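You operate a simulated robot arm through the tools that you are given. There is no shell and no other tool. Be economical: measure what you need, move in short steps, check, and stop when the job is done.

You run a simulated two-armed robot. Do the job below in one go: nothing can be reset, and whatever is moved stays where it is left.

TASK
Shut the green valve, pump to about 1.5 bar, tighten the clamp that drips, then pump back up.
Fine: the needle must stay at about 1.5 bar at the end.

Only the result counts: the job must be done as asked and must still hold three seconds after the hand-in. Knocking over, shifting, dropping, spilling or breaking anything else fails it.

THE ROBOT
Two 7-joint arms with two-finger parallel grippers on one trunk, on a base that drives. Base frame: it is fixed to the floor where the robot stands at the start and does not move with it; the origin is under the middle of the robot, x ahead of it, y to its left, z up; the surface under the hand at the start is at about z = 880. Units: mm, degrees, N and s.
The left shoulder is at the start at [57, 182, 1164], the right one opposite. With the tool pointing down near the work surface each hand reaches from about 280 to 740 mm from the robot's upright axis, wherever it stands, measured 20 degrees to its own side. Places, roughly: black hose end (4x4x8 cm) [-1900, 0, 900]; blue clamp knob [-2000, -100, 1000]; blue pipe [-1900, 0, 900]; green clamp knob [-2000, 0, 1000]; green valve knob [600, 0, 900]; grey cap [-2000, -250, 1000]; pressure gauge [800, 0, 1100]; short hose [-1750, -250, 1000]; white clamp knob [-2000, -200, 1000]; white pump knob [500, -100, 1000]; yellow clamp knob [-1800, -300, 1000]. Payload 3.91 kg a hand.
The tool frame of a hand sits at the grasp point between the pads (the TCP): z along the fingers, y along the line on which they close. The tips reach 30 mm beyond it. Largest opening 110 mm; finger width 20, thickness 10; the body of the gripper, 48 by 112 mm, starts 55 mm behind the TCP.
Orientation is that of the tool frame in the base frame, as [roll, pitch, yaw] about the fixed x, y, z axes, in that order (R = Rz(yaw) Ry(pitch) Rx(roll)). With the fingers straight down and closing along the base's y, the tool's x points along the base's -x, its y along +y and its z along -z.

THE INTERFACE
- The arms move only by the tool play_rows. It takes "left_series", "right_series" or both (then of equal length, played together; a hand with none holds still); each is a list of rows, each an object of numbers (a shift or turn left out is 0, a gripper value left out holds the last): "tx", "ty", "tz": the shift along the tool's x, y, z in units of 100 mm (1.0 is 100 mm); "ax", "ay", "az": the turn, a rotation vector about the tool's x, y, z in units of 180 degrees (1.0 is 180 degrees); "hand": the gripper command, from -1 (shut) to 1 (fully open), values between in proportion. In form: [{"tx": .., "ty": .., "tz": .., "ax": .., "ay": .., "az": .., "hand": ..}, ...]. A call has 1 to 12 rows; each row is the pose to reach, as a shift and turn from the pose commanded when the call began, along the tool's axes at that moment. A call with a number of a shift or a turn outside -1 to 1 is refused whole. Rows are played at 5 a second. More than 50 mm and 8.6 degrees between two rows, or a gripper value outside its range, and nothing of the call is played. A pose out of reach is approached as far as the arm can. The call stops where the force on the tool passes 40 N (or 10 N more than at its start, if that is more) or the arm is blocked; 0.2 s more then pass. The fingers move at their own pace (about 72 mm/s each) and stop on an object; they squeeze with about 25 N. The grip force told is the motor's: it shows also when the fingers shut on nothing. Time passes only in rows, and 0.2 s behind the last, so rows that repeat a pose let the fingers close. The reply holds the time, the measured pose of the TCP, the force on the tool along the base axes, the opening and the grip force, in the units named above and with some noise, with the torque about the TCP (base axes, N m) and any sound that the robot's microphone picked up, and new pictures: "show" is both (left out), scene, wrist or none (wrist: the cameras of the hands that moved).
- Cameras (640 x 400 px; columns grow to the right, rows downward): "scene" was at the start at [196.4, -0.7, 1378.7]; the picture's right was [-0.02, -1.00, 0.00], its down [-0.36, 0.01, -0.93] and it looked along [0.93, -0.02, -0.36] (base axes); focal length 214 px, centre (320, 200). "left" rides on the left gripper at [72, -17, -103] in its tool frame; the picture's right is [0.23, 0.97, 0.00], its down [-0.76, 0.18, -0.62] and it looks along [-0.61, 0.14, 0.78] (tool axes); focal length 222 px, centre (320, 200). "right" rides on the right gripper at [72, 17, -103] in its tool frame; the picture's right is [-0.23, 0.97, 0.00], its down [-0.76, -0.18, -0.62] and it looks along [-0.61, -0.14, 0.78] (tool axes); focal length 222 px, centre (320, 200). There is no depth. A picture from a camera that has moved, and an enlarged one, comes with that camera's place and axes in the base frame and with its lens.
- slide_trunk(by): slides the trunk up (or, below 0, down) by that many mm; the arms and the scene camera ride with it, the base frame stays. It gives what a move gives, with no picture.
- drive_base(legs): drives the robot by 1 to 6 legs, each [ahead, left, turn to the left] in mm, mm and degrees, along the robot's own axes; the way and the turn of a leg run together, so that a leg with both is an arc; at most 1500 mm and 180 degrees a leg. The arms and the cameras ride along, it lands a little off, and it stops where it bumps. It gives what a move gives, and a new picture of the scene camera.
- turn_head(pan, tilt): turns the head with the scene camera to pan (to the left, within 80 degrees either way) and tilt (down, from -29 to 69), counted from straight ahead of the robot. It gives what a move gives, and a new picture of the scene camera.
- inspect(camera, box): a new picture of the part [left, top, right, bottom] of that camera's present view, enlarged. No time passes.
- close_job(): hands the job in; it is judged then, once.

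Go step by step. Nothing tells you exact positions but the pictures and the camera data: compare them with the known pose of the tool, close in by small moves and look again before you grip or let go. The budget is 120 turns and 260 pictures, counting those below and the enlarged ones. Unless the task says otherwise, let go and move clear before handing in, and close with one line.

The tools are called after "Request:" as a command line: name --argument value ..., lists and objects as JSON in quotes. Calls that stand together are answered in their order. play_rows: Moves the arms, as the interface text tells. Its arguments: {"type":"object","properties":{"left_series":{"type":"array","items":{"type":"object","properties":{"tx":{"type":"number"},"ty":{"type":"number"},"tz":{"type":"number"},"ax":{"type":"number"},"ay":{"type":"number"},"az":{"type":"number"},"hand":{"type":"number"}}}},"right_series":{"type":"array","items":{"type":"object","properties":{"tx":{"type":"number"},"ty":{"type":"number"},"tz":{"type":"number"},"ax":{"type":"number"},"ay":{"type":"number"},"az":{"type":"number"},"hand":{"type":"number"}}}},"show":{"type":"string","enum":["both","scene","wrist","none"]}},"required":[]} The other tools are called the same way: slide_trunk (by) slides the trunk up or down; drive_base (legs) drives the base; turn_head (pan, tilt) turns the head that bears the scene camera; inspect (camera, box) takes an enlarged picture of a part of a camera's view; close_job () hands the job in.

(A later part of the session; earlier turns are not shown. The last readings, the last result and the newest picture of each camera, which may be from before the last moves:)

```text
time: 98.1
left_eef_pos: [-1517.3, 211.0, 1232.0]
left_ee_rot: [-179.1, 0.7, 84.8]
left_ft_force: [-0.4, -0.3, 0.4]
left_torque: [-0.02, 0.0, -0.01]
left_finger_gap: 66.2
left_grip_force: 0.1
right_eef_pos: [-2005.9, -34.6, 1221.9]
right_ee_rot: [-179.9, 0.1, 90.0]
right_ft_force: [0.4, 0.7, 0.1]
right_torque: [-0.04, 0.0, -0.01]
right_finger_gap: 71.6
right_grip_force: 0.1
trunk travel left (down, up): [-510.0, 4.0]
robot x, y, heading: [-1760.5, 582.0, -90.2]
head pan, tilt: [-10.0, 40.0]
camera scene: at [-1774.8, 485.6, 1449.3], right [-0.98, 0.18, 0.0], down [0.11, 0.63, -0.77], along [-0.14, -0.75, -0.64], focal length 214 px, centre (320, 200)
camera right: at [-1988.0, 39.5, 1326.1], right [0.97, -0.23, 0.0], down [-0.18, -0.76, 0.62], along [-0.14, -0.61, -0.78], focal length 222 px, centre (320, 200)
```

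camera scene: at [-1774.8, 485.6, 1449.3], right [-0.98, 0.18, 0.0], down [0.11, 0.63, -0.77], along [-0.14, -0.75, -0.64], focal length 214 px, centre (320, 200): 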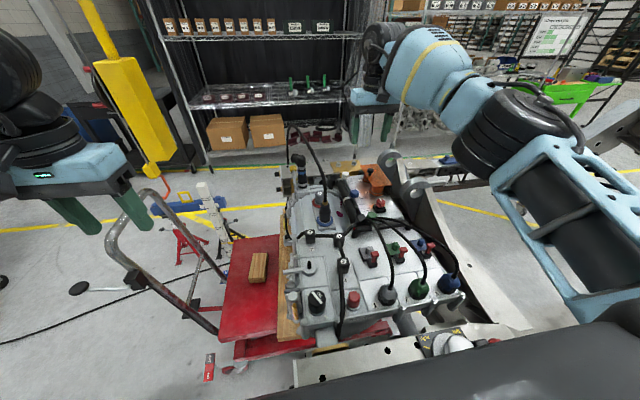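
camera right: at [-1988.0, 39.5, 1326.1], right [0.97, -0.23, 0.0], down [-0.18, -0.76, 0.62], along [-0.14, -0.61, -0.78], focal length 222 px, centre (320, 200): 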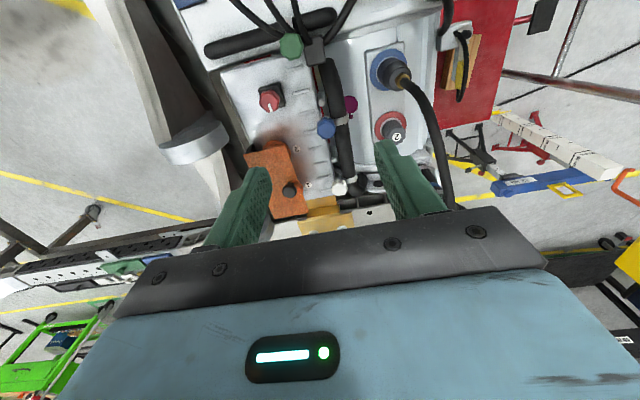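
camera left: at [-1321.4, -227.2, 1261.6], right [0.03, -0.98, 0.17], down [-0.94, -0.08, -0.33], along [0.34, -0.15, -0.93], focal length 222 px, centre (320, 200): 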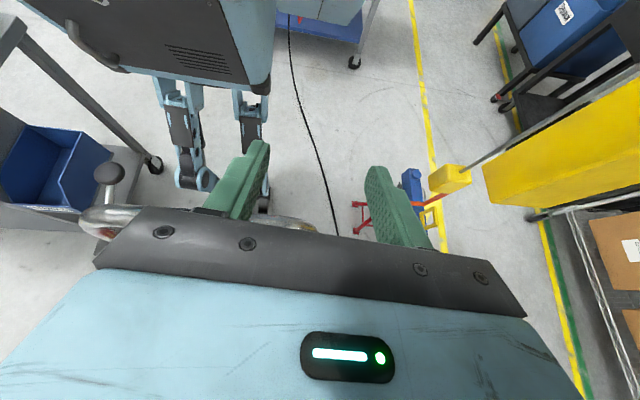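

Request:
play_rows --right_series '[{"tx": -0.3, "ty": -0.02, "tz": 0.3}, {"tx": -0.57, "ty": -0.02, "tz": 0.6}, {"tx": -0.57, "ty": -0.02, "tz": 0.95}, {"tx": -0.57, "ty": -0.02, "tz": 0.95}]'

```text
time: 99.1
left_eef_pos: [-1516.9, 210.8, 1230.8]
left_ee_rot: [-179.0, 0.8, 84.7]
left_ft_force: [0.1, -0.5, 0.2]
left_torque: [-0.02, -0.01, -0.02]
left_finger_gap: 65.8
left_grip_force: 0.0
right_eef_pos: [-1995.3, -58.7, 1119.1]
right_ee_rot: [-179.9, 0.1, 89.8]
right_ft_force: [-0.8, 0.6, 0.3]
right_torque: [-0.05, -0.01, -0.02]
right_finger_gap: 71.6
right_grip_force: 0.0
right hand out of reach, approached as far as the arm can: row 1, 2, 3, 4
trunk travel left (down, up): [-510.0, 4.0]
robot x, y, heading: [-1762.3, 578.6, -90.6]
head pan, tilt: [-10.0, 40.0]
camera scene: at [-1774.5, 485.7, 1449.3], right [-0.98, 0.18, 0.0], down [0.11, 0.63, -0.77], along [-0.14, -0.75, -0.64], focal length 214 px, centre (320, 200)
camera right: at [-1979.4, 14.3, 1223.2], right [0.97, -0.23, 0.0], down [-0.18, -0.76, 0.62], along [-0.14, -0.61, -0.78], focal length 222 px, centre (320, 200)
```

scene: 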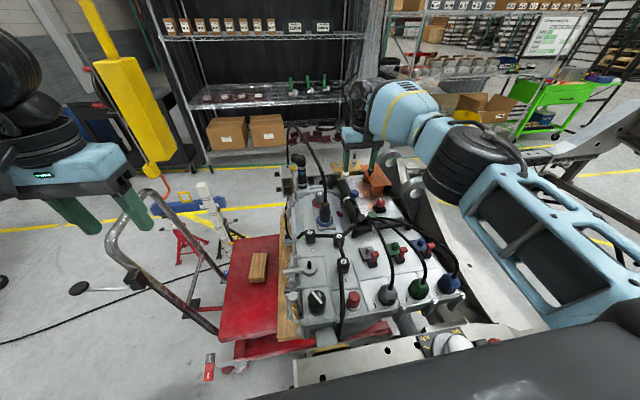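
right: 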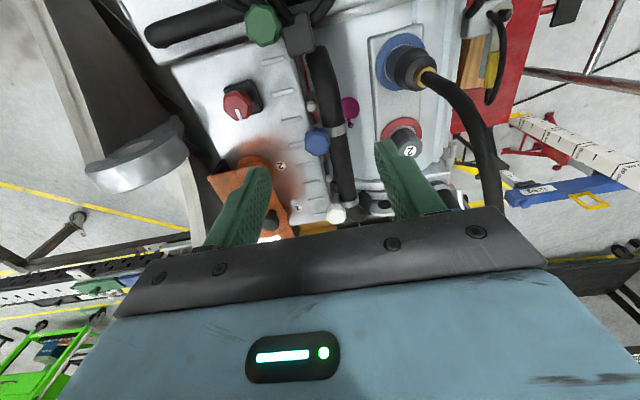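

The arm falls about 30 mm short with the tool vertical. I'll tilt the tool some 16° forward to gain reach.

Request:
play_rows --right_series '[{"ay": -0.045}, {"ay": -0.09}, {"ay": -0.09}]' --show "none"

```text
time: 99.9
left_eef_pos: [-1516.1, 210.2, 1231.8]
left_ee_rot: [-179.0, 0.7, 84.7]
left_ft_force: [0.1, -0.5, -0.3]
left_torque: [0.04, -0.01, 0.0]
left_finger_gap: 66.2
left_grip_force: 0.1
right_eef_pos: [-1996.3, -58.4, 1116.8]
right_ee_rot: [-179.9, 16.3, 89.7]
right_ft_force: [-0.3, -0.1, -0.4]
right_torque: [0.01, 0.03, 0.0]
right_finger_gap: 71.6
right_grip_force: 0.1
trunk travel left (down, up): [-510.0, 4.0]
robot x, y, heading: [-1759.5, 583.8, -90.0]
head pan, tilt: [-10.0, 40.0]
```

Request:
play_rows --right_series '[{"tx": -0.06, "ty": -0.06, "tz": 0.4}, {"tx": -0.11, "ty": -0.1, "tz": 0.82}, {"tx": -0.11, "ty": -0.1, "tz": 0.82}]' --show "wrist"

```text
time: 100.7
left_eef_pos: [-1517.8, 211.1, 1231.8]
left_ee_rot: [-179.0, 0.7, 84.7]
left_ft_force: [-0.6, 0.2, 0.4]
left_torque: [0.0, 0.02, 0.0]
left_finger_gap: 66.0
left_grip_force: 0.1
right_eef_pos: [-2008.7, -90.0, 1044.2]
right_ee_rot: [-180.0, 16.4, 89.9]
right_ft_force: [-0.2, 0.2, -0.2]
right_torque: [0.0, 0.02, -0.02]
right_finger_gap: 71.3
right_grip_force: 0.1
trunk travel left (down, up): [-510.0, 4.0]
robot x, y, heading: [-1763.8, 581.5, -90.3]
head pan, tilt: [-10.0, 40.0]
camera right: at [-1992.0, 7.8, 1123.1], right [0.97, -0.22, 0.06], down [-0.18, -0.56, 0.81], along [-0.14, -0.8, -0.58], focal length 222 px, centre (320, 200)
```

right: 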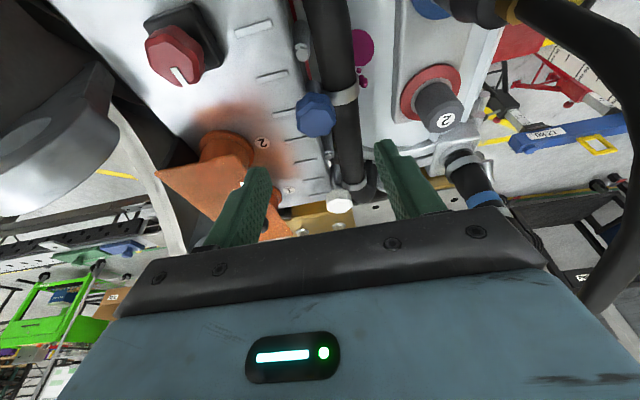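

Request:
inspect --camera "right" --box '[250, 50, 410, 220]'

Request:
inspect --camera "scene" --box '[280, 130, 420, 230]'

```text
2.35 times, centred on (330, 135) of right
camera zoom: at [-1992.0, 7.8, 1123.1], right [0.97, -0.22, 0.06], down [-0.18, -0.56, 0.81], along [-0.14, -0.8, -0.58], focal length 523 px, centre (296, 353)
```

zoom: 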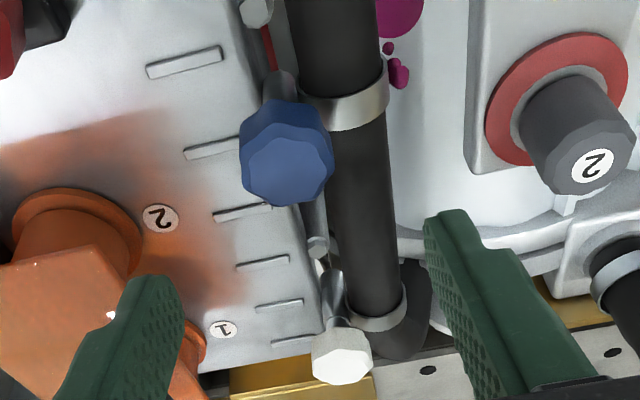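

```text
4.00 times, centred on (350, 180) of scene
camera zoom: at [-1774.6, 486.0, 1449.3], right [-0.98, 0.18, 0.0], down [0.11, 0.63, -0.77], along [-0.14, -0.75, -0.64], focal length 858 px, centre (200, 280)
```

zoom: 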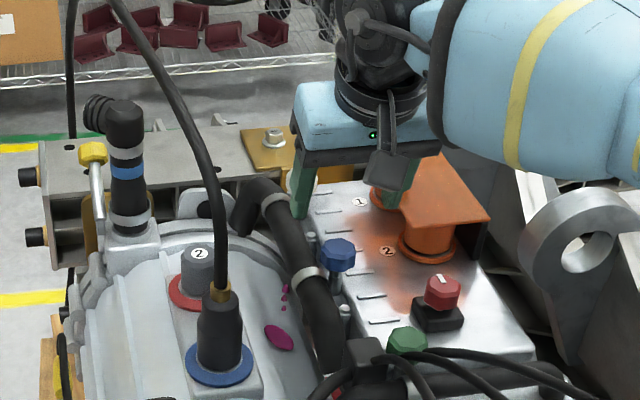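

Request:
play_rows --right_series '[{"hand": 0.1}, {"tx": 0.07, "tz": 0.27}, {"tx": 0.12, "tz": 0.46}, {"tx": 0.12, "tz": 0.46}]' --show "wrist"

Request:
inspect --camera "right" --box '[220, 60, 420, 260]'

Request:
inspect --camera "scene" --box '[320, 150, 400, 220]'

```text
time: 101.7
left_eef_pos: [-1517.0, 210.3, 1230.8]
left_ee_rot: [-179.0, 0.6, 84.7]
left_ft_force: [0.1, -1.1, 0.4]
left_torque: [0.0, -0.01, -0.02]
left_finger_gap: 66.1
left_grip_force: 0.1
right_eef_pos: [-2009.9, -90.8, 997.4]
right_ee_rot: [-180.0, 16.3, 89.8]
right_ft_force: [0.3, 0.0, -0.2]
right_torque: [-0.01, -0.02, -0.03]
right_finger_gap: 60.4
right_grip_force: 0.0
trunk travel left (down, up): [-510.0, 4.0]
robot x, y, heading: [-1761.9, 584.6, -90.2]
head pan, tilt: [-10.0, 40.0]
camera right: at [-1993.1, 8.2, 1075.4], right [0.97, -0.22, 0.06], down [-0.18, -0.56, 0.81], along [-0.14, -0.8, -0.58], focal length 222 px, centre (320, 200)
```

right: 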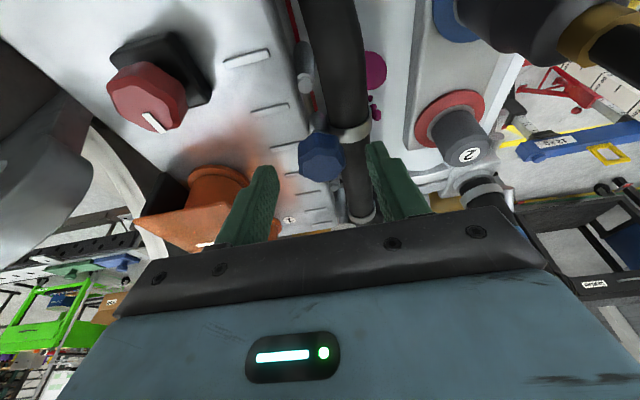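

```text
2.00 times, centred on (320, 160) of right
camera zoom: at [-1993.1, 8.2, 1075.4], right [0.97, -0.22, 0.06], down [-0.18, -0.56, 0.81], along [-0.14, -0.8, -0.58], focal length 444 px, centre (320, 280)
```

zoom: 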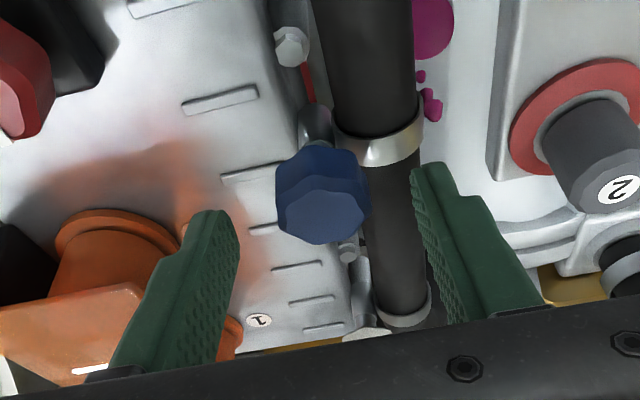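

```text
5.71 times, centred on (360, 185) of scene
camera zoom: at [-1774.5, 485.5, 1449.3], right [-0.98, 0.18, 0.0], down [0.11, 0.63, -0.77], along [-0.14, -0.75, -0.64], focal length 1226 px, centre (91, 286)
```

zoom: 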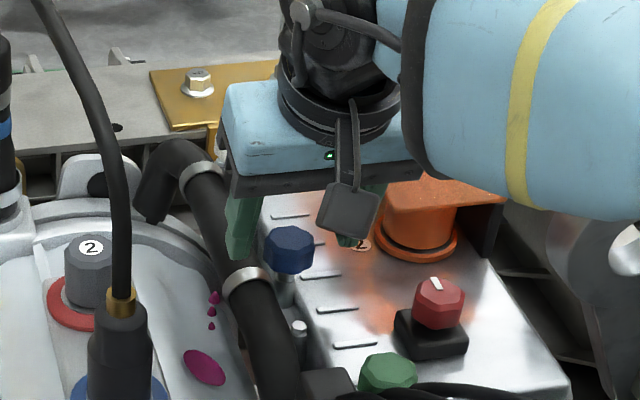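

Request:
play_rows --right_series '[{"tx": 0.02, "tz": 0.1}, {"tx": 0.02, "tz": 0.1, "hand": -1}, {"tx": 0.02, "tz": 0.1, "hand": -1}, {"tx": 0.02, "tz": 0.1, "hand": -1}]' --show "wrist"

Request:
inspect --camera "scene" --box '[320, 150, 400, 220]'

```text
time: 102.7
left_eef_pos: [-1516.6, 209.6, 1229.6]
left_ee_rot: [-179.1, 0.5, 84.8]
left_ft_force: [0.3, 0.9, 0.4]
left_torque: [0.0, 0.0, 0.02]
left_finger_gap: 65.9
left_grip_force: 0.1
right_eef_pos: [-2007.7, -91.7, 986.2]
right_ee_rot: [180.0, 16.3, 89.8]
right_ft_force: [-0.3, -0.9, -1.1]
right_torque: [-0.33, 0.09, 0.03]
right_finger_gap: 30.6
right_grip_force: 45.6
trunk travel left (down, up): [-510.0, 4.0]
robot x, y, heading: [-1759.8, 583.2, -90.1]
head pan, tilt: [-10.0, 40.0]
camera right: at [-1991.8, 6.8, 1064.6], right [0.97, -0.22, 0.06], down [-0.18, -0.56, 0.81], along [-0.14, -0.8, -0.58], focal length 222 px, centre (320, 200)
```

right: 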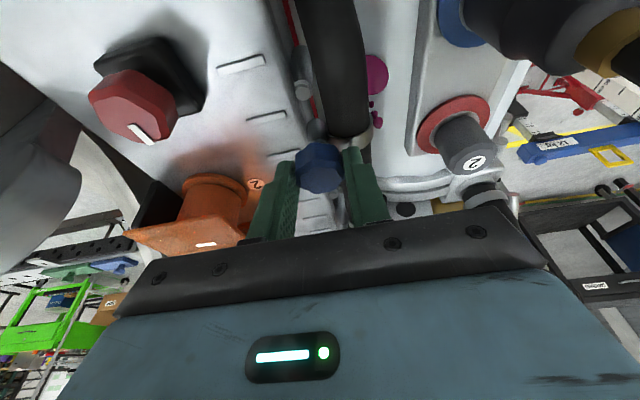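

```text
5.71 times, centred on (360, 185) of scene
camera zoom: at [-1774.6, 484.9, 1449.2], right [-0.98, 0.18, 0.0], down [0.11, 0.63, -0.77], along [-0.14, -0.75, -0.64], focal length 1226 px, centre (91, 286)
```

zoom: 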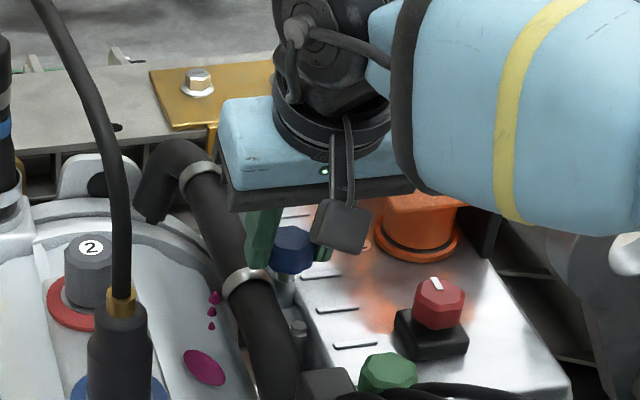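

I hold the knob (30.6 mm). Turning it clockwise about the vertical, following the knob's axis.

Request:
play_rows --right_series '[{"ax": 0.0117, "az": 0.04, "ty": 0.008}, {"ax": 0.0234, "az": 0.08, "ty": 0.016}, {"ax": 0.0351, "az": 0.12, "ty": 0.024}, {"ax": 0.0468, "az": 0.16, "ty": 0.032, "tx": -0.008}, {"ax": 0.0585, "az": 0.2, "ty": 0.039, "tx": -0.013}, {"ax": 0.0702, "az": 0.24, "ty": 0.044, "tx": -0.018}]'

Request:
inspect --camera "scene" --box '[320, 150, 400, 220]'

```text
time: 104.1
left_eef_pos: [-1517.4, 211.9, 1229.9]
left_ee_rot: [-178.9, 0.7, 84.7]
left_ft_force: [-0.2, -0.8, 0.9]
left_torque: [-0.01, 0.0, -0.01]
left_finger_gap: 66.0
left_grip_force: 0.0
right_eef_pos: [-2006.2, -93.1, 985.6]
right_ee_rot: [-180.0, 16.3, 44.7]
right_ft_force: [-3.1, 4.1, 3.9]
right_torque: [0.09, -0.04, -0.05]
right_finger_gap: 30.7
right_grip_force: 44.6
trunk travel left (down, up): [-510.0, 4.0]
robot x, y, heading: [-1759.6, 582.6, -90.1]
head pan, tilt: [-10.0, 40.0]
camera scene: at [-1774.4, 486.1, 1449.3], right [-0.98, 0.18, 0.0], down [0.11, 0.63, -0.77], along [-0.14, -0.75, -0.64], focal length 214 px, centre (320, 200)
camera right: at [-1924.0, -35.8, 1064.6], right [0.53, -0.85, 0.06], down [-0.52, -0.26, 0.81], along [-0.67, -0.46, -0.58], focal length 222 px, centre (320, 200)
```

scene: 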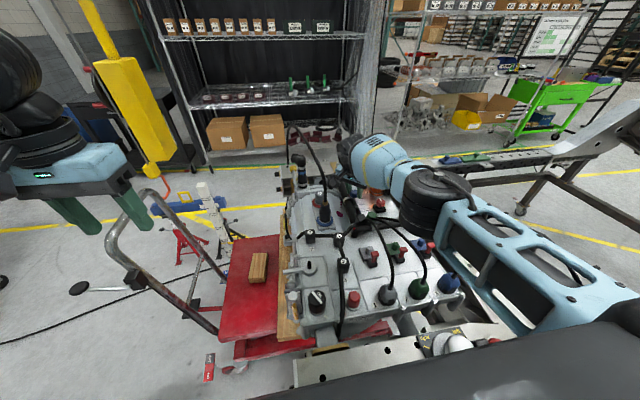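
right: 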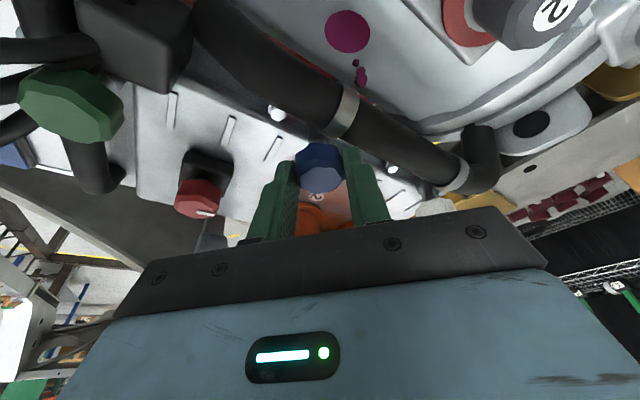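

```text
5.71 times, centred on (360, 185) of scene
camera zoom: at [-1774.4, 486.1, 1449.3], right [-0.98, 0.18, 0.0], down [0.11, 0.63, -0.77], along [-0.14, -0.75, -0.64], focal length 1226 px, centre (91, 286)
```

zoom: 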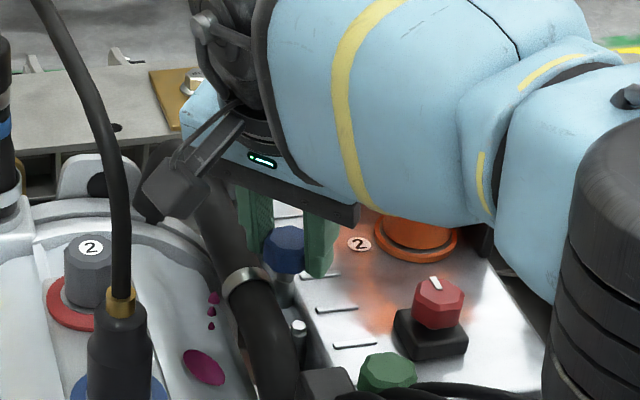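

It turns smoothly. The hand's camera box is nearing the hose, so I'll release, lift, turn back the other way, and take a second, longer stroke.

Request:
play_rows --right_series '[{"hand": 0.1}, {"hand": 0.1}, {"tx": -0.126, "tz": -0.432}, {"tx": -0.126, "tz": -0.432, "ax": -0.0117, "az": -0.04}, {"tx": -0.126, "tz": -0.432, "ax": -0.0234, "az": -0.08}, {"tx": -0.126, "tz": -0.432, "ax": -0.0351, "az": -0.12}, {"tx": -0.126, "tz": -0.432, "ax": -0.0468, "az": -0.16}, {"tx": -0.126, "tz": -0.432, "ax": -0.0585, "az": -0.2}, {"tx": -0.126, "tz": -0.432, "ax": -0.0702, "az": -0.24}]' --show "none"

Request:
play_rows --right_series '[{"ax": -0.0117, "az": -0.04}, {"ax": -0.0234, "az": -0.08}, {"ax": -0.0351, "az": -0.12}, {"ax": -0.0468, "az": -0.16}, {"ax": -0.0585, "az": -0.2}]'

```text
time: 106.1
left_eef_pos: [-1516.8, 210.9, 1231.0]
left_ee_rot: [-178.9, 0.7, 84.8]
left_ft_force: [-0.2, -0.2, -0.2]
left_torque: [0.01, 0.03, 0.01]
left_finger_gap: 66.0
left_grip_force: 0.1
right_eef_pos: [-2003.4, -96.0, 1030.2]
right_ee_rot: [179.9, 16.3, 90.0]
right_ft_force: [0.2, 0.4, -0.4]
right_torque: [0.02, -0.01, 0.01]
right_finger_gap: 60.7
right_grip_force: 0.1
trunk travel left (down, up): [-510.0, 4.0]
robot x, y, heading: [-1761.9, 582.3, -90.1]
head pan, tilt: [-10.0, 40.0]
```

```text
time: 107.3
left_eef_pos: [-1522.2, 213.5, 1232.0]
left_ee_rot: [-179.4, 0.7, 84.7]
left_ft_force: [-1.7, 1.3, -0.2]
left_torque: [-0.05, -0.03, 0.0]
left_finger_gap: 66.0
left_grip_force: 0.2
right_eef_pos: [-2036.1, -33.6, 1043.1]
right_ee_rot: [-179.0, 17.4, 114.8]
right_ft_force: [0.7, 0.1, 0.7]
right_torque: [-0.05, 0.19, -0.04]
right_finger_gap: 60.5
right_grip_force: 0.1
right hand out of reach, approached as far as the arm can: row 2, 3, 4, 5
trunk travel left (down, up): [-510.0, 4.0]
robot x, y, heading: [-1757.7, 583.2, -90.1]
head pan, tilt: [-10.0, 40.0]
camera scene: at [-1780.2, 488.1, 1449.3], right [-0.98, 0.18, 0.0], down [0.12, 0.63, -0.77], along [-0.13, -0.76, -0.64], focal length 214 px, centre (320, 200)
camera right: at [-2061.4, 65.7, 1120.7], right [0.98, 0.21, 0.05], down [0.08, -0.56, 0.83], along [0.2, -0.8, -0.56], focal length 222 px, centre (320, 200)
```

scene: 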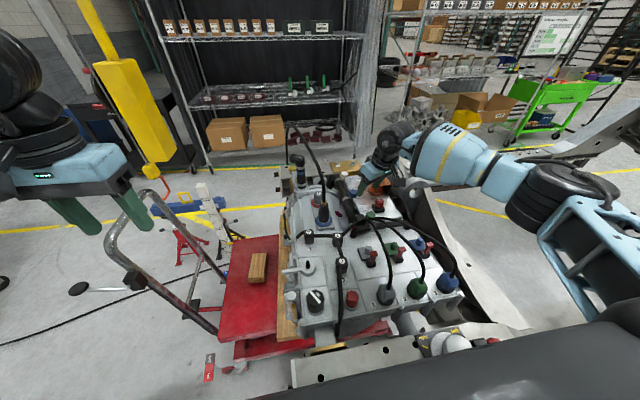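
right: 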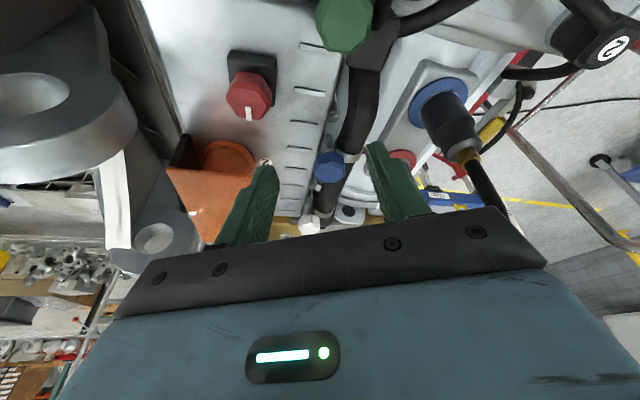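

Request:
play_rows --right_series '[{"tx": -0.15, "tz": 0.08, "ax": 0.0104, "az": 0.0331}, {"tx": -0.3, "tz": 0.16, "ax": 0.0208, "az": 0.0662}, {"tx": -0.45, "tz": 0.24, "ax": 0.0312, "az": 0.0994}, {"tx": -0.575, "ty": 0.01, "tz": 0.316, "ax": 0.0415, "az": 0.1325}, {"tx": -0.575, "ty": 0.01, "tz": 0.316, "ax": 0.0415, "az": 0.1325}]' --show "wrist"

```text
time: 108.5
left_eef_pos: [-1516.9, 209.3, 1231.2]
left_ee_rot: [-179.1, 0.6, 84.8]
left_ft_force: [-0.2, -0.5, 0.4]
left_torque: [-0.01, -0.01, -0.02]
left_finger_gap: 65.7
left_grip_force: 0.0
right_eef_pos: [-2005.7, -90.9, 1030.0]
right_ee_rot: [-178.7, 17.8, 89.8]
right_ft_force: [0.3, -0.6, 0.4]
right_torque: [0.01, -0.03, 0.01]
right_finger_gap: 60.8
right_grip_force: 0.0
trunk travel left (down, up): [-510.0, 4.0]
robot x, y, heading: [-1764.7, 583.9, -90.2]
head pan, tilt: [-10.0, 40.0]
camera right: at [-1986.7, 8.2, 1107.2], right [0.97, -0.23, 0.05], down [-0.17, -0.53, 0.83], along [-0.16, -0.82, -0.56], focal length 222 px, centre (320, 200)
```

right: 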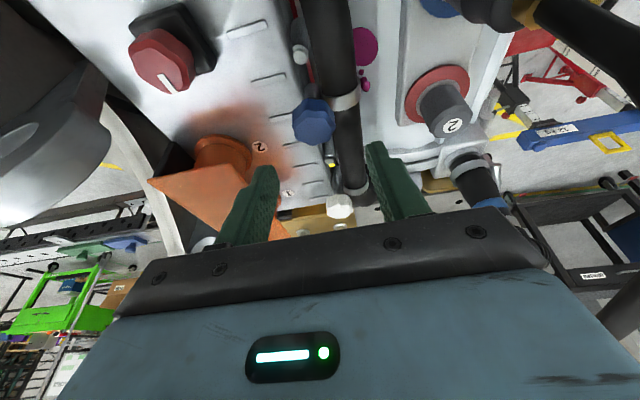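

Request:
play_rows --right_series '[{"tx": 0.06, "ty": -0.03, "tz": 0.2}, {"tx": 0.127, "ty": -0.03, "tz": 0.41}, {"tx": 0.127, "ty": -0.03, "tz": 0.41, "hand": -1}, {"tx": 0.127, "ty": -0.03, "tz": 0.41, "hand": -1}, {"tx": 0.127, "ty": -0.03, "tz": 0.41, "hand": -1}, {"tx": 0.127, "ty": -0.022, "tz": 0.41, "ax": 0.0136, "az": 0.0423}, {"tx": 0.125, "ty": -0.014, "tz": 0.41, "ax": 0.0272, "az": 0.0846}, {"tx": 0.122, "ty": -0.006, "tz": 0.41, "ax": 0.0408, "az": 0.1269}, {"tx": 0.118, "ty": 0.002, "tz": 0.41, "ax": 0.0544, "az": 0.1692}, {"tx": 0.112, "ty": 0.01, "tz": 0.41, "ax": 0.068, "az": 0.2115}, {"tx": 0.107, "ty": 0.016, "tz": 0.41, "ax": 0.0816, "az": 0.2538}]' --show "wrist"

Request:
inspect --camera "scene" --box '[320, 150, 400, 220]'

```text
time: 110.9
left_eef_pos: [-1516.5, 210.8, 1231.6]
left_ee_rot: [-179.0, 0.7, 84.6]
left_ft_force: [-0.7, 0.1, 1.1]
left_torque: [0.0, -0.01, 0.0]
left_finger_gap: 66.0
left_grip_force: 0.1
right_eef_pos: [-2004.1, -92.3, 988.2]
right_ee_rot: [-179.0, 18.7, 41.6]
right_ft_force: [0.3, 9.8, -0.8]
right_torque: [0.2, -0.93, -0.07]
right_finger_gap: 30.5
right_grip_force: 45.5
trunk travel left (down, up): [-510.0, 4.0]
robot x, y, heading: [-1762.8, 584.8, -90.3]
head pan, tilt: [-10.0, 40.0]
camera right: at [-1917.2, -39.9, 1063.5], right [0.48, -0.87, 0.06], down [-0.5, -0.22, 0.84], along [-0.72, -0.43, -0.54], focal length 222 px, centre (320, 200)
```

right: 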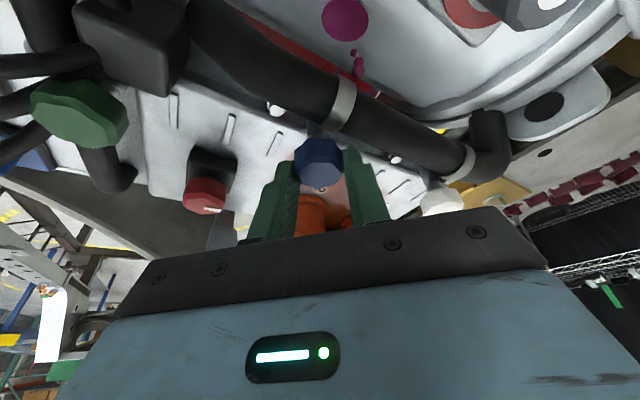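

```text
5.71 times, centred on (360, 185) of scene
camera zoom: at [-1774.0, 486.5, 1449.2], right [-0.98, 0.18, 0.0], down [0.11, 0.63, -0.77], along [-0.14, -0.75, -0.64], focal length 1226 px, centre (91, 286)
```

zoom: 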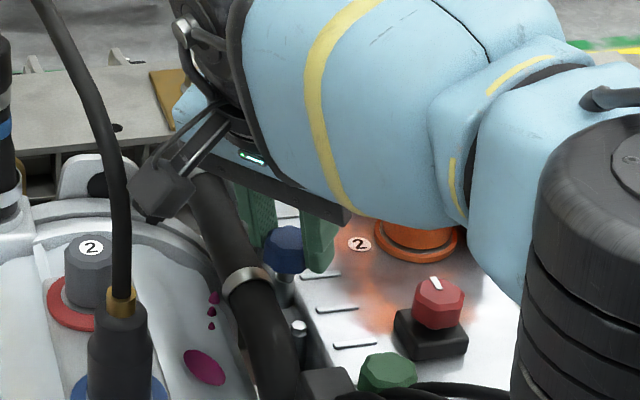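

About 93° so far with no stop felt. Opening in place, turning back, and gripping again.

Request:
play_rows --right_series '[{"hand": 0.1}, {"hand": 0.1}, {"ax": -0.0142, "az": -0.0421}, {"ax": -0.0284, "az": -0.0842, "tx": -0.01, "ty": -0.01}, {"ax": -0.0426, "az": -0.1263, "tx": -0.015, "ty": -0.02}, {"ax": -0.0568, "az": -0.1684, "tx": -0.02, "ty": -0.025}, {"ax": -0.071, "az": -0.2105, "tx": -0.025, "ty": -0.03}, {"ax": -0.0852, "az": -0.2526, "tx": -0.03, "ty": -0.039}, {"ax": -0.0852, "az": -0.2526, "tx": -0.03, "ty": -0.039, "hand": -1}, {"ax": -0.0852, "az": -0.2526, "tx": -0.03, "ty": -0.039, "hand": -1}, {"ax": -0.0852, "az": -0.2526, "tx": -0.03, "ty": -0.039, "hand": -1}]' --show "wrist"

```text
time: 113.3
left_eef_pos: [-1517.0, 210.4, 1230.0]
left_ee_rot: [-179.0, 0.6, 84.8]
left_ft_force: [0.5, 0.3, -0.4]
left_torque: [0.04, -0.01, 0.01]
left_finger_gap: 65.8
left_grip_force: 0.1
right_eef_pos: [-2008.7, -92.6, 988.3]
right_ee_rot: [-179.3, 18.0, 89.6]
right_ft_force: [4.0, 0.0, -0.5]
right_torque: [-0.15, -0.76, 0.02]
right_finger_gap: 30.3
right_grip_force: 45.2
trunk travel left (down, up): [-510.0, 4.0]
robot x, y, heading: [-1763.2, 581.5, -90.3]
head pan, tilt: [-10.0, 40.0]
camera right: at [-1990.3, 7.3, 1064.8], right [0.97, -0.22, 0.06], down [-0.17, -0.53, 0.83], along [-0.15, -0.82, -0.55], focal length 222 px, centre (320, 200)
```

right: 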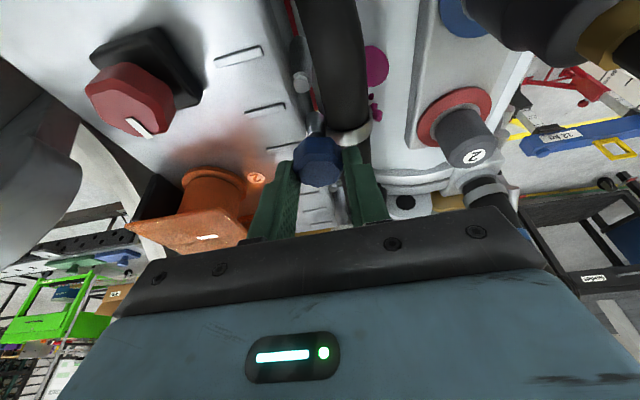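

Works in place. Next clockwise stroke.

Request:
play_rows --right_series '[{"ty": 0.008, "ax": 0.0136, "az": 0.0423}, {"tx": -0.002, "ty": 0.016, "ax": 0.0272, "az": 0.0846}, {"tx": -0.005, "ty": 0.024, "ax": 0.0408, "az": 0.1269}, {"tx": -0.009, "ty": 0.032, "ax": 0.0544, "az": 0.1692}, {"tx": -0.015, "ty": 0.04, "ax": 0.068, "az": 0.2115}, {"tx": -0.02, "ty": 0.046, "ax": 0.0816, "az": 0.2538}]' --show "wrist"

Request:
inspect --camera "scene" --box '[320, 150, 400, 220]'

```text
time: 114.7
left_eef_pos: [-1517.8, 209.4, 1230.8]
left_ee_rot: [-179.1, 0.5, 84.8]
left_ft_force: [0.2, 0.2, -0.1]
left_torque: [-0.02, 0.03, 0.01]
left_finger_gap: 66.0
left_grip_force: 0.1
right_eef_pos: [-2008.6, -97.5, 990.1]
right_ee_rot: [-179.5, 18.6, 41.3]
right_ft_force: [-8.6, -2.0, -4.5]
right_torque: [-0.47, 0.42, 0.3]
right_finger_gap: 30.8
right_grip_force: 44.8
trunk travel left (down, up): [-510.0, 4.0]
robot x, y, heading: [-1761.4, 586.1, -90.4]
head pan, tilt: [-10.0, 40.0]
camera right: at [-1921.3, -42.8, 1063.9], right [0.48, -0.88, 0.07], down [-0.51, -0.21, 0.84], along [-0.72, -0.43, -0.55], focal length 222 px, centre (320, 200)
```

right: 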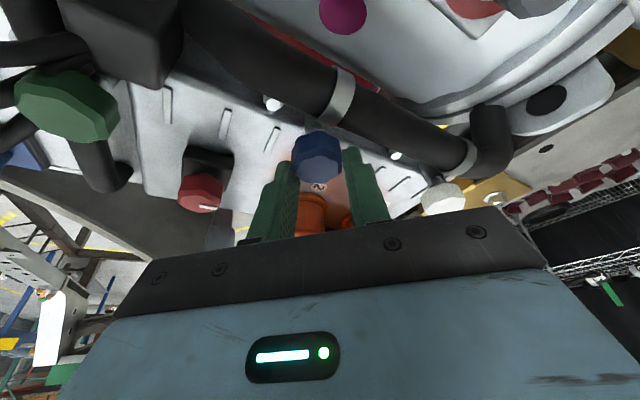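

```text
5.71 times, centred on (360, 185) of scene
camera zoom: at [-1775.4, 483.9, 1449.0], right [-0.98, 0.18, 0.0], down [0.11, 0.63, -0.77], along [-0.14, -0.75, -0.64], focal length 1226 px, centre (91, 286)
```

zoom: 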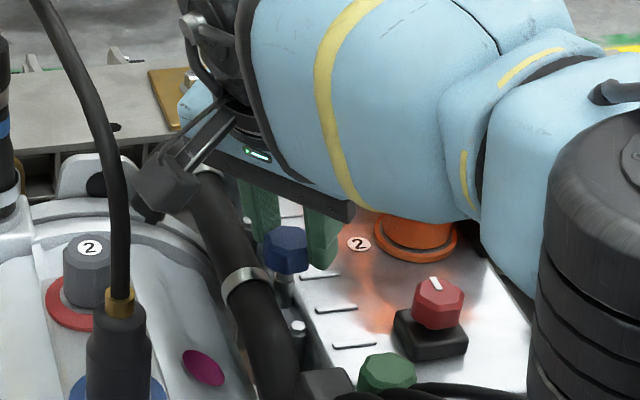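

The falling drops are gone. To be sure it's tight rather than just depressurised, I'll take one more stroke and feel for a stop.

Request:
play_rows --right_series '[{"hand": 0.1}, {"hand": 0.1}, {"ax": -0.0142, "az": -0.0421, "tx": 0.01, "ty": -0.01}, {"ax": -0.0284, "az": -0.0842, "tx": 0.02, "ty": -0.02}, {"ax": -0.0426, "az": -0.1263, "tx": 0.03, "ty": -0.03}, {"ax": -0.0568, "az": -0.1684, "tx": 0.037, "ty": -0.037}, {"ax": -0.071, "az": -0.2105, "tx": 0.037, "ty": -0.042, "tz": 0.02}, {"ax": -0.0852, "az": -0.2526, "tx": 0.037, "ty": -0.047, "tz": 0.02}, {"ax": -0.0852, "az": -0.2526, "tx": 0.037, "ty": -0.047, "tz": 0.02, "hand": -1}, {"ax": -0.0852, "az": -0.2526, "tx": 0.037, "ty": -0.047, "tz": 0.02, "hand": -1}, {"ax": -0.0852, "az": -0.2526, "tx": 0.037, "ty": -0.047, "tz": 0.02, "hand": -1}]' --show "wrist"

Request:
play_rows --right_series '[{"ty": 0.008, "ax": 0.0136, "az": 0.0423}, {"tx": -0.002, "ty": 0.016, "ax": 0.0272, "az": 0.0846}, {"tx": -0.005, "ty": 0.024, "ax": 0.0408, "az": 0.1269}]' --show "wrist"

```text
time: 117.1
left_eef_pos: [-1517.1, 211.5, 1231.1]
left_ee_rot: [-179.1, 0.6, 84.7]
left_ft_force: [-0.4, -0.8, -0.3]
left_torque: [0.0, 0.0, 0.02]
left_finger_gap: 66.2
left_grip_force: 0.1
right_eef_pos: [-2008.0, -91.6, 986.7]
right_ee_rot: [180.0, 18.4, 89.4]
right_ft_force: [-9.2, -1.5, 2.7]
right_torque: [0.03, 0.23, -0.06]
right_finger_gap: 30.3
right_grip_force: 45.6
trunk travel left (down, up): [-510.0, 4.0]
robot x, y, heading: [-1763.2, 583.0, -90.3]
head pan, tilt: [-10.0, 40.0]
camera right: at [-1990.7, 10.0, 1063.3], right [0.97, -0.23, 0.07], down [-0.18, -0.52, 0.83], along [-0.15, -0.82, -0.55], focal length 222 px, centre (320, 200)
```

right: 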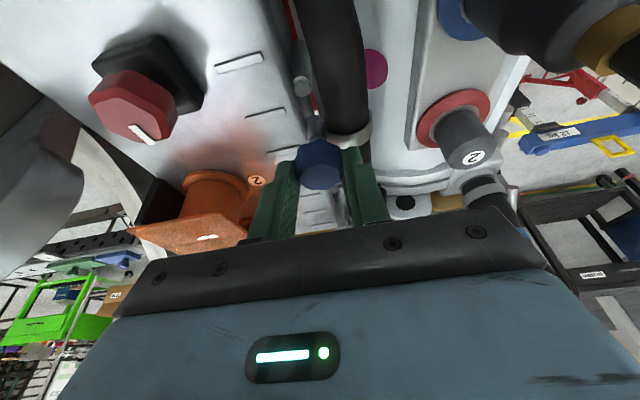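

```text
time: 117.9
left_eef_pos: [-1519.3, 211.3, 1231.1]
left_ee_rot: [-179.2, 0.6, 84.8]
left_ft_force: [0.7, 0.6, -0.4]
left_torque: [0.03, -0.01, -0.01]
left_finger_gap: 65.9
left_grip_force: 0.0
right_eef_pos: [-2006.5, -90.5, 987.8]
right_ee_rot: [179.9, 18.3, 65.2]
right_ft_force: [-16.1, 0.8, 5.3]
right_torque: [0.1, 0.99, 0.28]
right_finger_gap: 30.3
right_grip_force: 44.8
trunk travel left (down, up): [-510.0, 4.0]
robot x, y, heading: [-1756.7, 578.6, -90.4]
head pan, tilt: [-10.0, 40.0]
camera right: at [-1948.9, -5.6, 1062.8], right [0.79, -0.6, 0.07], down [-0.38, -0.4, 0.83], along [-0.47, -0.69, -0.55], focal length 222 px, centre (320, 200)
```

right: 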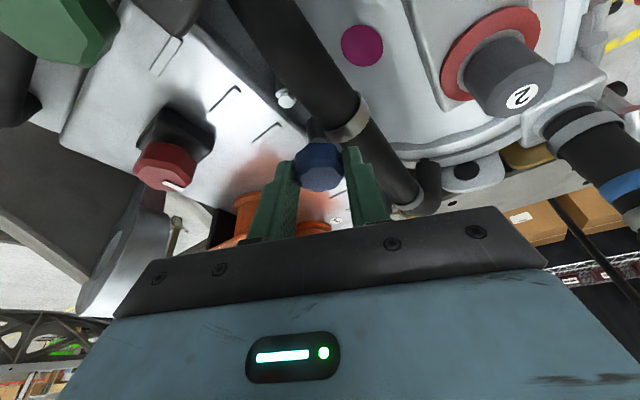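

Request:
play_rows --right_series '[{"tx": -0.004, "ty": 0.006, "ax": 0.0136, "az": 0.0423}, {"tx": -0.01, "ty": 0.01, "ax": 0.0272, "az": 0.0846}, {"tx": -0.015, "ty": 0.014, "ax": 0.0408, "az": 0.1269}]' --show "wrist"

```text
time: 118.7
left_eef_pos: [-1519.0, 212.2, 1230.0]
left_ee_rot: [-179.1, 0.6, 84.7]
left_ft_force: [0.0, -0.2, -1.3]
left_torque: [0.04, 0.01, 0.01]
left_finger_gap: 66.0
left_grip_force: 0.0
right_eef_pos: [-2004.8, -91.9, 985.7]
right_ee_rot: [179.7, 18.1, 41.3]
right_ft_force: [-14.2, 6.5, 1.2]
right_torque: [0.37, 1.21, 0.36]
right_finger_gap: 30.6
right_grip_force: 45.5
trunk travel left (down, up): [-510.0, 4.0]
robot x, y, heading: [-1759.9, 584.2, -90.4]
head pan, tilt: [-10.0, 40.0]
camera right: at [-1917.9, -37.8, 1062.7], right [0.48, -0.87, 0.08], down [-0.52, -0.21, 0.83], along [-0.71, -0.44, -0.56], focal length 222 px, centre (320, 200)
```

right: 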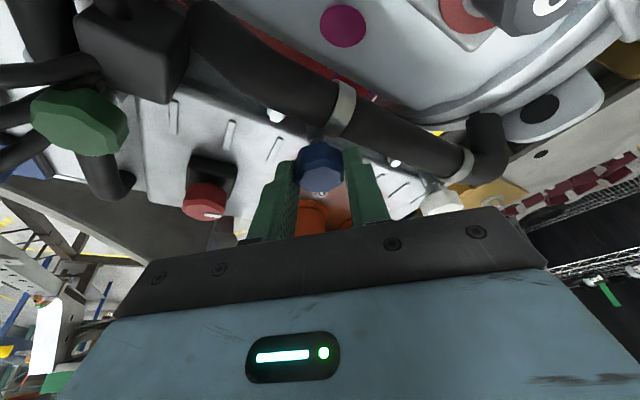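

The torque has risen and no drops show, so the clamp is tight. Releasing, turning back away from the hose, then lifting straight up.

Request:
play_rows --right_series '[{"hand": 0.1}, {"hand": 0.1}, {"ax": -0.0142, "az": -0.0421, "ty": -0.01}, {"ax": -0.0284, "az": -0.0842, "tx": -0.01, "ty": -0.01}, {"ax": -0.0426, "az": -0.1263, "tx": -0.015, "ty": -0.02}, {"ax": -0.0568, "az": -0.1684, "tx": -0.02, "ty": -0.025}, {"ax": -0.071, "az": -0.2105, "tx": -0.025, "ty": -0.03}, {"ax": -0.0852, "az": -0.2526, "tx": -0.03, "ty": -0.039}]' --show "none"

Request:
play_rows --right_series '[{"tx": -0.1, "tz": -0.3}, {"tx": -0.2, "tz": -0.65}, {"tx": -0.2, "tz": -0.95}]' --show "wrist"

Request:
inspect --camera "scene" --box '[320, 150, 400, 220]'

```text
time: 120.5
left_eef_pos: [-1517.4, 210.4, 1230.8]
left_ee_rot: [-179.0, 0.6, 84.8]
left_ft_force: [-0.4, -0.2, -0.1]
left_torque: [-0.03, 0.0, 0.01]
left_finger_gap: 66.1
left_grip_force: 0.1
right_eef_pos: [-2006.7, -92.2, 988.6]
right_ee_rot: [179.5, 18.6, 89.6]
right_ft_force: [0.0, 0.5, 0.6]
right_torque: [0.03, -0.03, -0.02]
right_finger_gap: 60.9
right_grip_force: 0.0
trunk travel left (down, up): [-510.0, 4.0]
robot x, y, heading: [-1763.0, 583.5, -90.2]
head pan, tilt: [-10.0, 40.0]
```

```text
time: 121.3
left_eef_pos: [-1517.9, 211.3, 1231.7]
left_ee_rot: [-178.9, 0.7, 84.8]
left_ft_force: [-0.2, -0.4, 0.0]
left_torque: [0.01, -0.04, -0.01]
left_finger_gap: 66.0
left_grip_force: 0.0
right_eef_pos: [-2006.6, -80.2, 1086.6]
right_ee_rot: [179.5, 18.6, 89.4]
right_ft_force: [-0.4, -0.1, 0.2]
right_torque: [-0.01, -0.02, -0.01]
right_finger_gap: 60.3
right_grip_force: 0.1
trunk travel left (down, up): [-510.0, 4.0]
robot x, y, heading: [-1763.0, 582.9, -90.1]
head pan, tilt: [-10.0, 40.0]
camera right: at [-1991.1, 20.8, 1162.3], right [0.97, -0.22, 0.08], down [-0.19, -0.52, 0.83], along [-0.14, -0.82, -0.55], focal length 222 px, centre (320, 200)
```

right: 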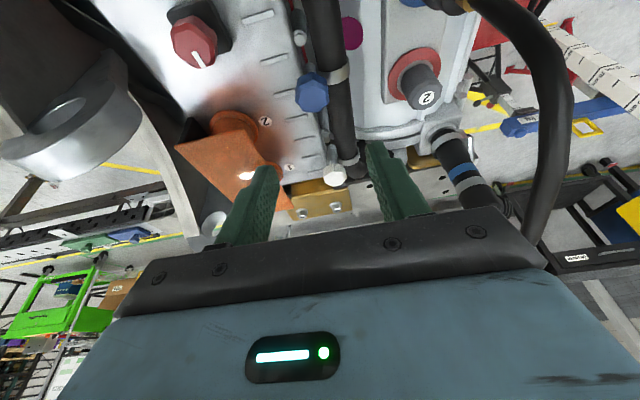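

```text
5.71 times, centred on (360, 185) of scene
camera zoom: at [-1774.7, 485.9, 1449.3], right [-0.98, 0.18, 0.0], down [0.11, 0.63, -0.77], along [-0.14, -0.75, -0.64], focal length 1226 px, centre (91, 286)
```

zoom: 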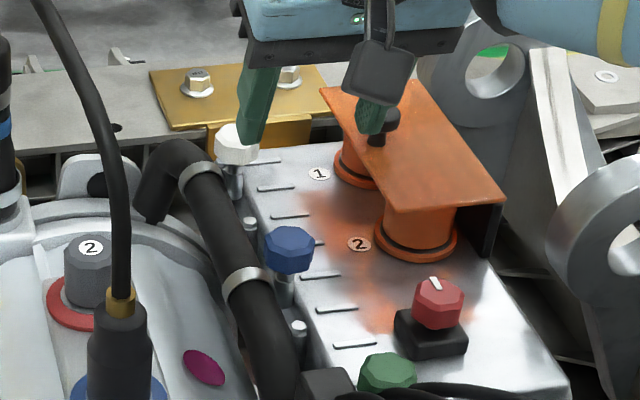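

Request:
play_rows --right_series '[{"tx": -0.1, "tz": -0.32}, {"tx": -0.2, "tz": -0.64}, {"tx": -0.32, "tz": -0.95}]' --show "none"

Request:
play_rows --right_series '[{"tx": 0.24, "ty": 0.13, "tz": -0.29, "ay": 0.034}, {"tx": 0.48, "ty": 0.26, "tz": -0.58, "ay": 0.07}, {"tx": 0.71, "ty": 0.4, "tz": -0.87, "ay": 0.103}]' --show "none"

Request:
play_rows --right_series '[{"tx": 0.3, "ty": 0.13, "tz": 0}, {"tx": 0.6, "ty": 0.26, "tz": -0.1}, {"tx": 0.9, "ty": 0.4, "tz": -0.2}, {"tx": 0.9, "ty": 0.4, "tz": -0.2}]' --show "scene"

```text
time: 122.1
left_eef_pos: [-1515.9, 209.9, 1230.5]
left_ee_rot: [-179.0, 0.6, 84.9]
left_ft_force: [0.3, 0.0, 0.7]
left_torque: [0.04, 0.0, -0.02]
left_finger_gap: 65.9
left_grip_force: 0.0
right_eef_pos: [-2010.2, -81.3, 1185.9]
right_ee_rot: [179.3, 18.6, 89.2]
right_ft_force: [0.2, -1.1, 0.7]
right_torque: [-0.02, 0.02, 0.02]
right_finger_gap: 60.3
right_grip_force: 0.1
trunk travel left (down, up): [-510.0, 4.0]
robot x, y, heading: [-1762.8, 583.1, -90.2]
head pan, tilt: [-10.0, 40.0]
```

```text
time: 122.9
left_eef_pos: [-1517.1, 211.6, 1230.6]
left_ee_rot: [-178.9, 0.6, 84.9]
left_ft_force: [0.1, 0.3, -0.4]
left_torque: [0.01, 0.0, -0.02]
left_finger_gap: 65.9
left_grip_force: 0.1
right_eef_pos: [-1968.4, 13.1, 1245.5]
right_ee_rot: [179.5, 0.0, 89.5]
right_ft_force: [-0.1, 0.4, -1.2]
right_torque: [0.01, 0.03, 0.0]
right_finger_gap: 60.5
right_grip_force: 0.1
trunk travel left (down, up): [-510.0, 4.0]
robot x, y, heading: [-1763.0, 580.4, -90.3]
head pan, tilt: [-10.0, 40.0]
```

```text
time: 123.9
left_eef_pos: [-1517.1, 210.1, 1231.0]
left_ee_rot: [-179.1, 0.5, 84.8]
left_ft_force: [-0.1, 0.8, 0.4]
left_torque: [-0.01, 0.01, -0.02]
left_finger_gap: 66.0
left_grip_force: 0.1
right_eef_pos: [-1927.4, 104.7, 1264.7]
right_ee_rot: [179.4, -0.1, 89.5]
right_ft_force: [0.8, 0.5, -0.5]
right_torque: [0.0, -0.01, -0.03]
right_finger_gap: 60.4
right_grip_force: 0.0
trunk travel left (down, up): [-510.0, 4.0]
robot x, y, heading: [-1759.1, 580.8, -90.1]
head pan, tilt: [-10.0, 40.0]
camera scene: at [-1774.7, 484.8, 1449.1], right [-0.98, 0.18, 0.0], down [0.11, 0.63, -0.77], along [-0.14, -0.75, -0.64], focal length 214 px, centre (320, 200)
```

scene: 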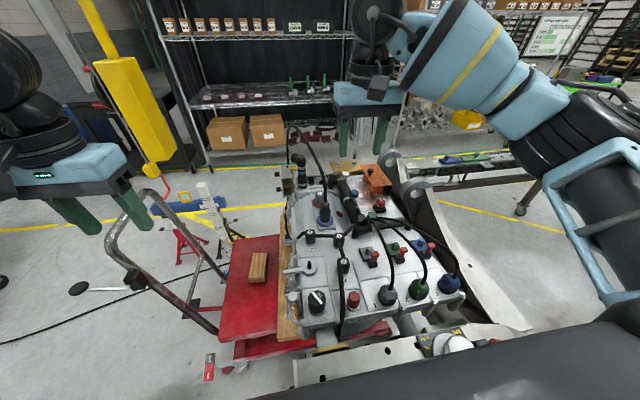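

Clear. I'll drive back the same way round the cart to the pump bench, facing it.

Request:
drive_base --legs '[[-900, 0, 0], [0, 0, 90], [1490, 0, 0]]'

Request:
turn_head --pan -30 --tilt 40

```text
time: 139.2
left_eef_pos: [54.9, 1707.8, 1230.6]
left_ee_rot: [-179.1, 0.5, 174.7]
left_ft_force: [0.2, -0.1, 0.4]
left_torque: [0.02, -0.01, 0.0]
left_finger_gap: 66.0
left_grip_force: 0.1
right_eef_pos: [159.1, 1298.3, 1265.1]
right_ee_rot: [179.4, 0.0, 179.4]
right_ft_force: [0.2, -0.8, -0.3]
right_torque: [0.01, -0.02, 0.0]
right_finger_gap: 60.3
right_grip_force: 0.0
trunk travel left (down, up): [-510.0, 4.0]
robot x, y, heading: [-314.7, 1466.4, -0.2]
head pan, tilt: [-10.0, 40.0]
camera scene: at [-216.9, 1449.7, 1449.2], right [-0.18, -0.98, 0.0], down [-0.63, 0.11, -0.77], along [0.75, -0.14, -0.64], focal length 214 px, centre (320, 200)
```

scene: 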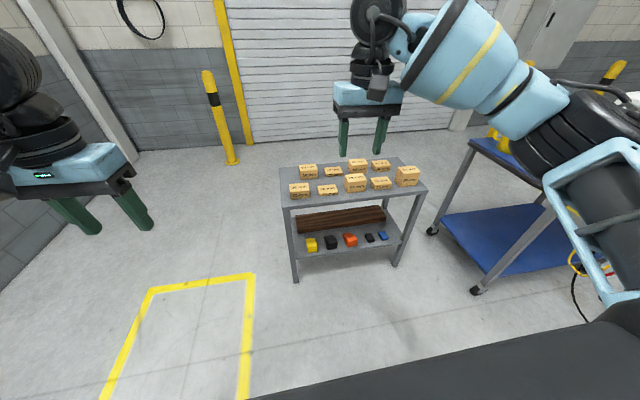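

```text
time: 140.0
left_eef_pos: [54.6, 1706.7, 1231.3]
left_ee_rot: [-179.0, 0.7, 174.7]
left_ft_force: [0.5, -0.6, -0.1]
left_torque: [0.0, 0.0, 0.02]
left_finger_gap: 65.9
left_grip_force: 0.0
right_eef_pos: [159.8, 1297.5, 1265.7]
right_ee_rot: [179.4, -0.1, 179.4]
right_ft_force: [0.2, -0.3, 0.4]
right_torque: [0.0, -0.01, -0.04]
right_finger_gap: 60.0
right_grip_force: 0.0
trunk travel left (down, up): [-510.0, 4.0]
robot x, y, heading: [-315.8, 1466.6, -0.2]
head pan, tilt: [-30.0, 40.0]
camera scene: at [-227.0, 1422.2, 1449.2], right [-0.5, -0.86, 0.0], down [-0.56, 0.32, -0.77], along [0.66, -0.39, -0.64], focal length 214 px, centre (320, 200)
```

scene: 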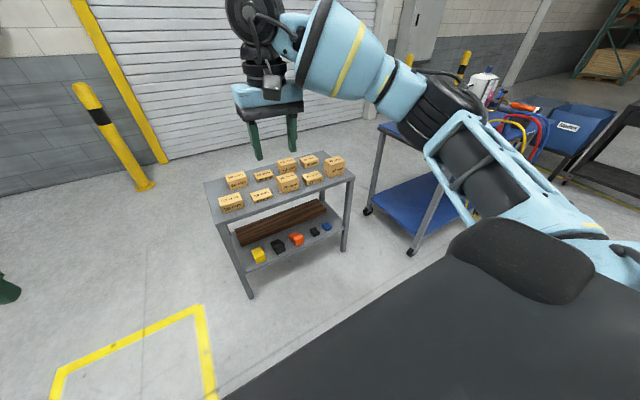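

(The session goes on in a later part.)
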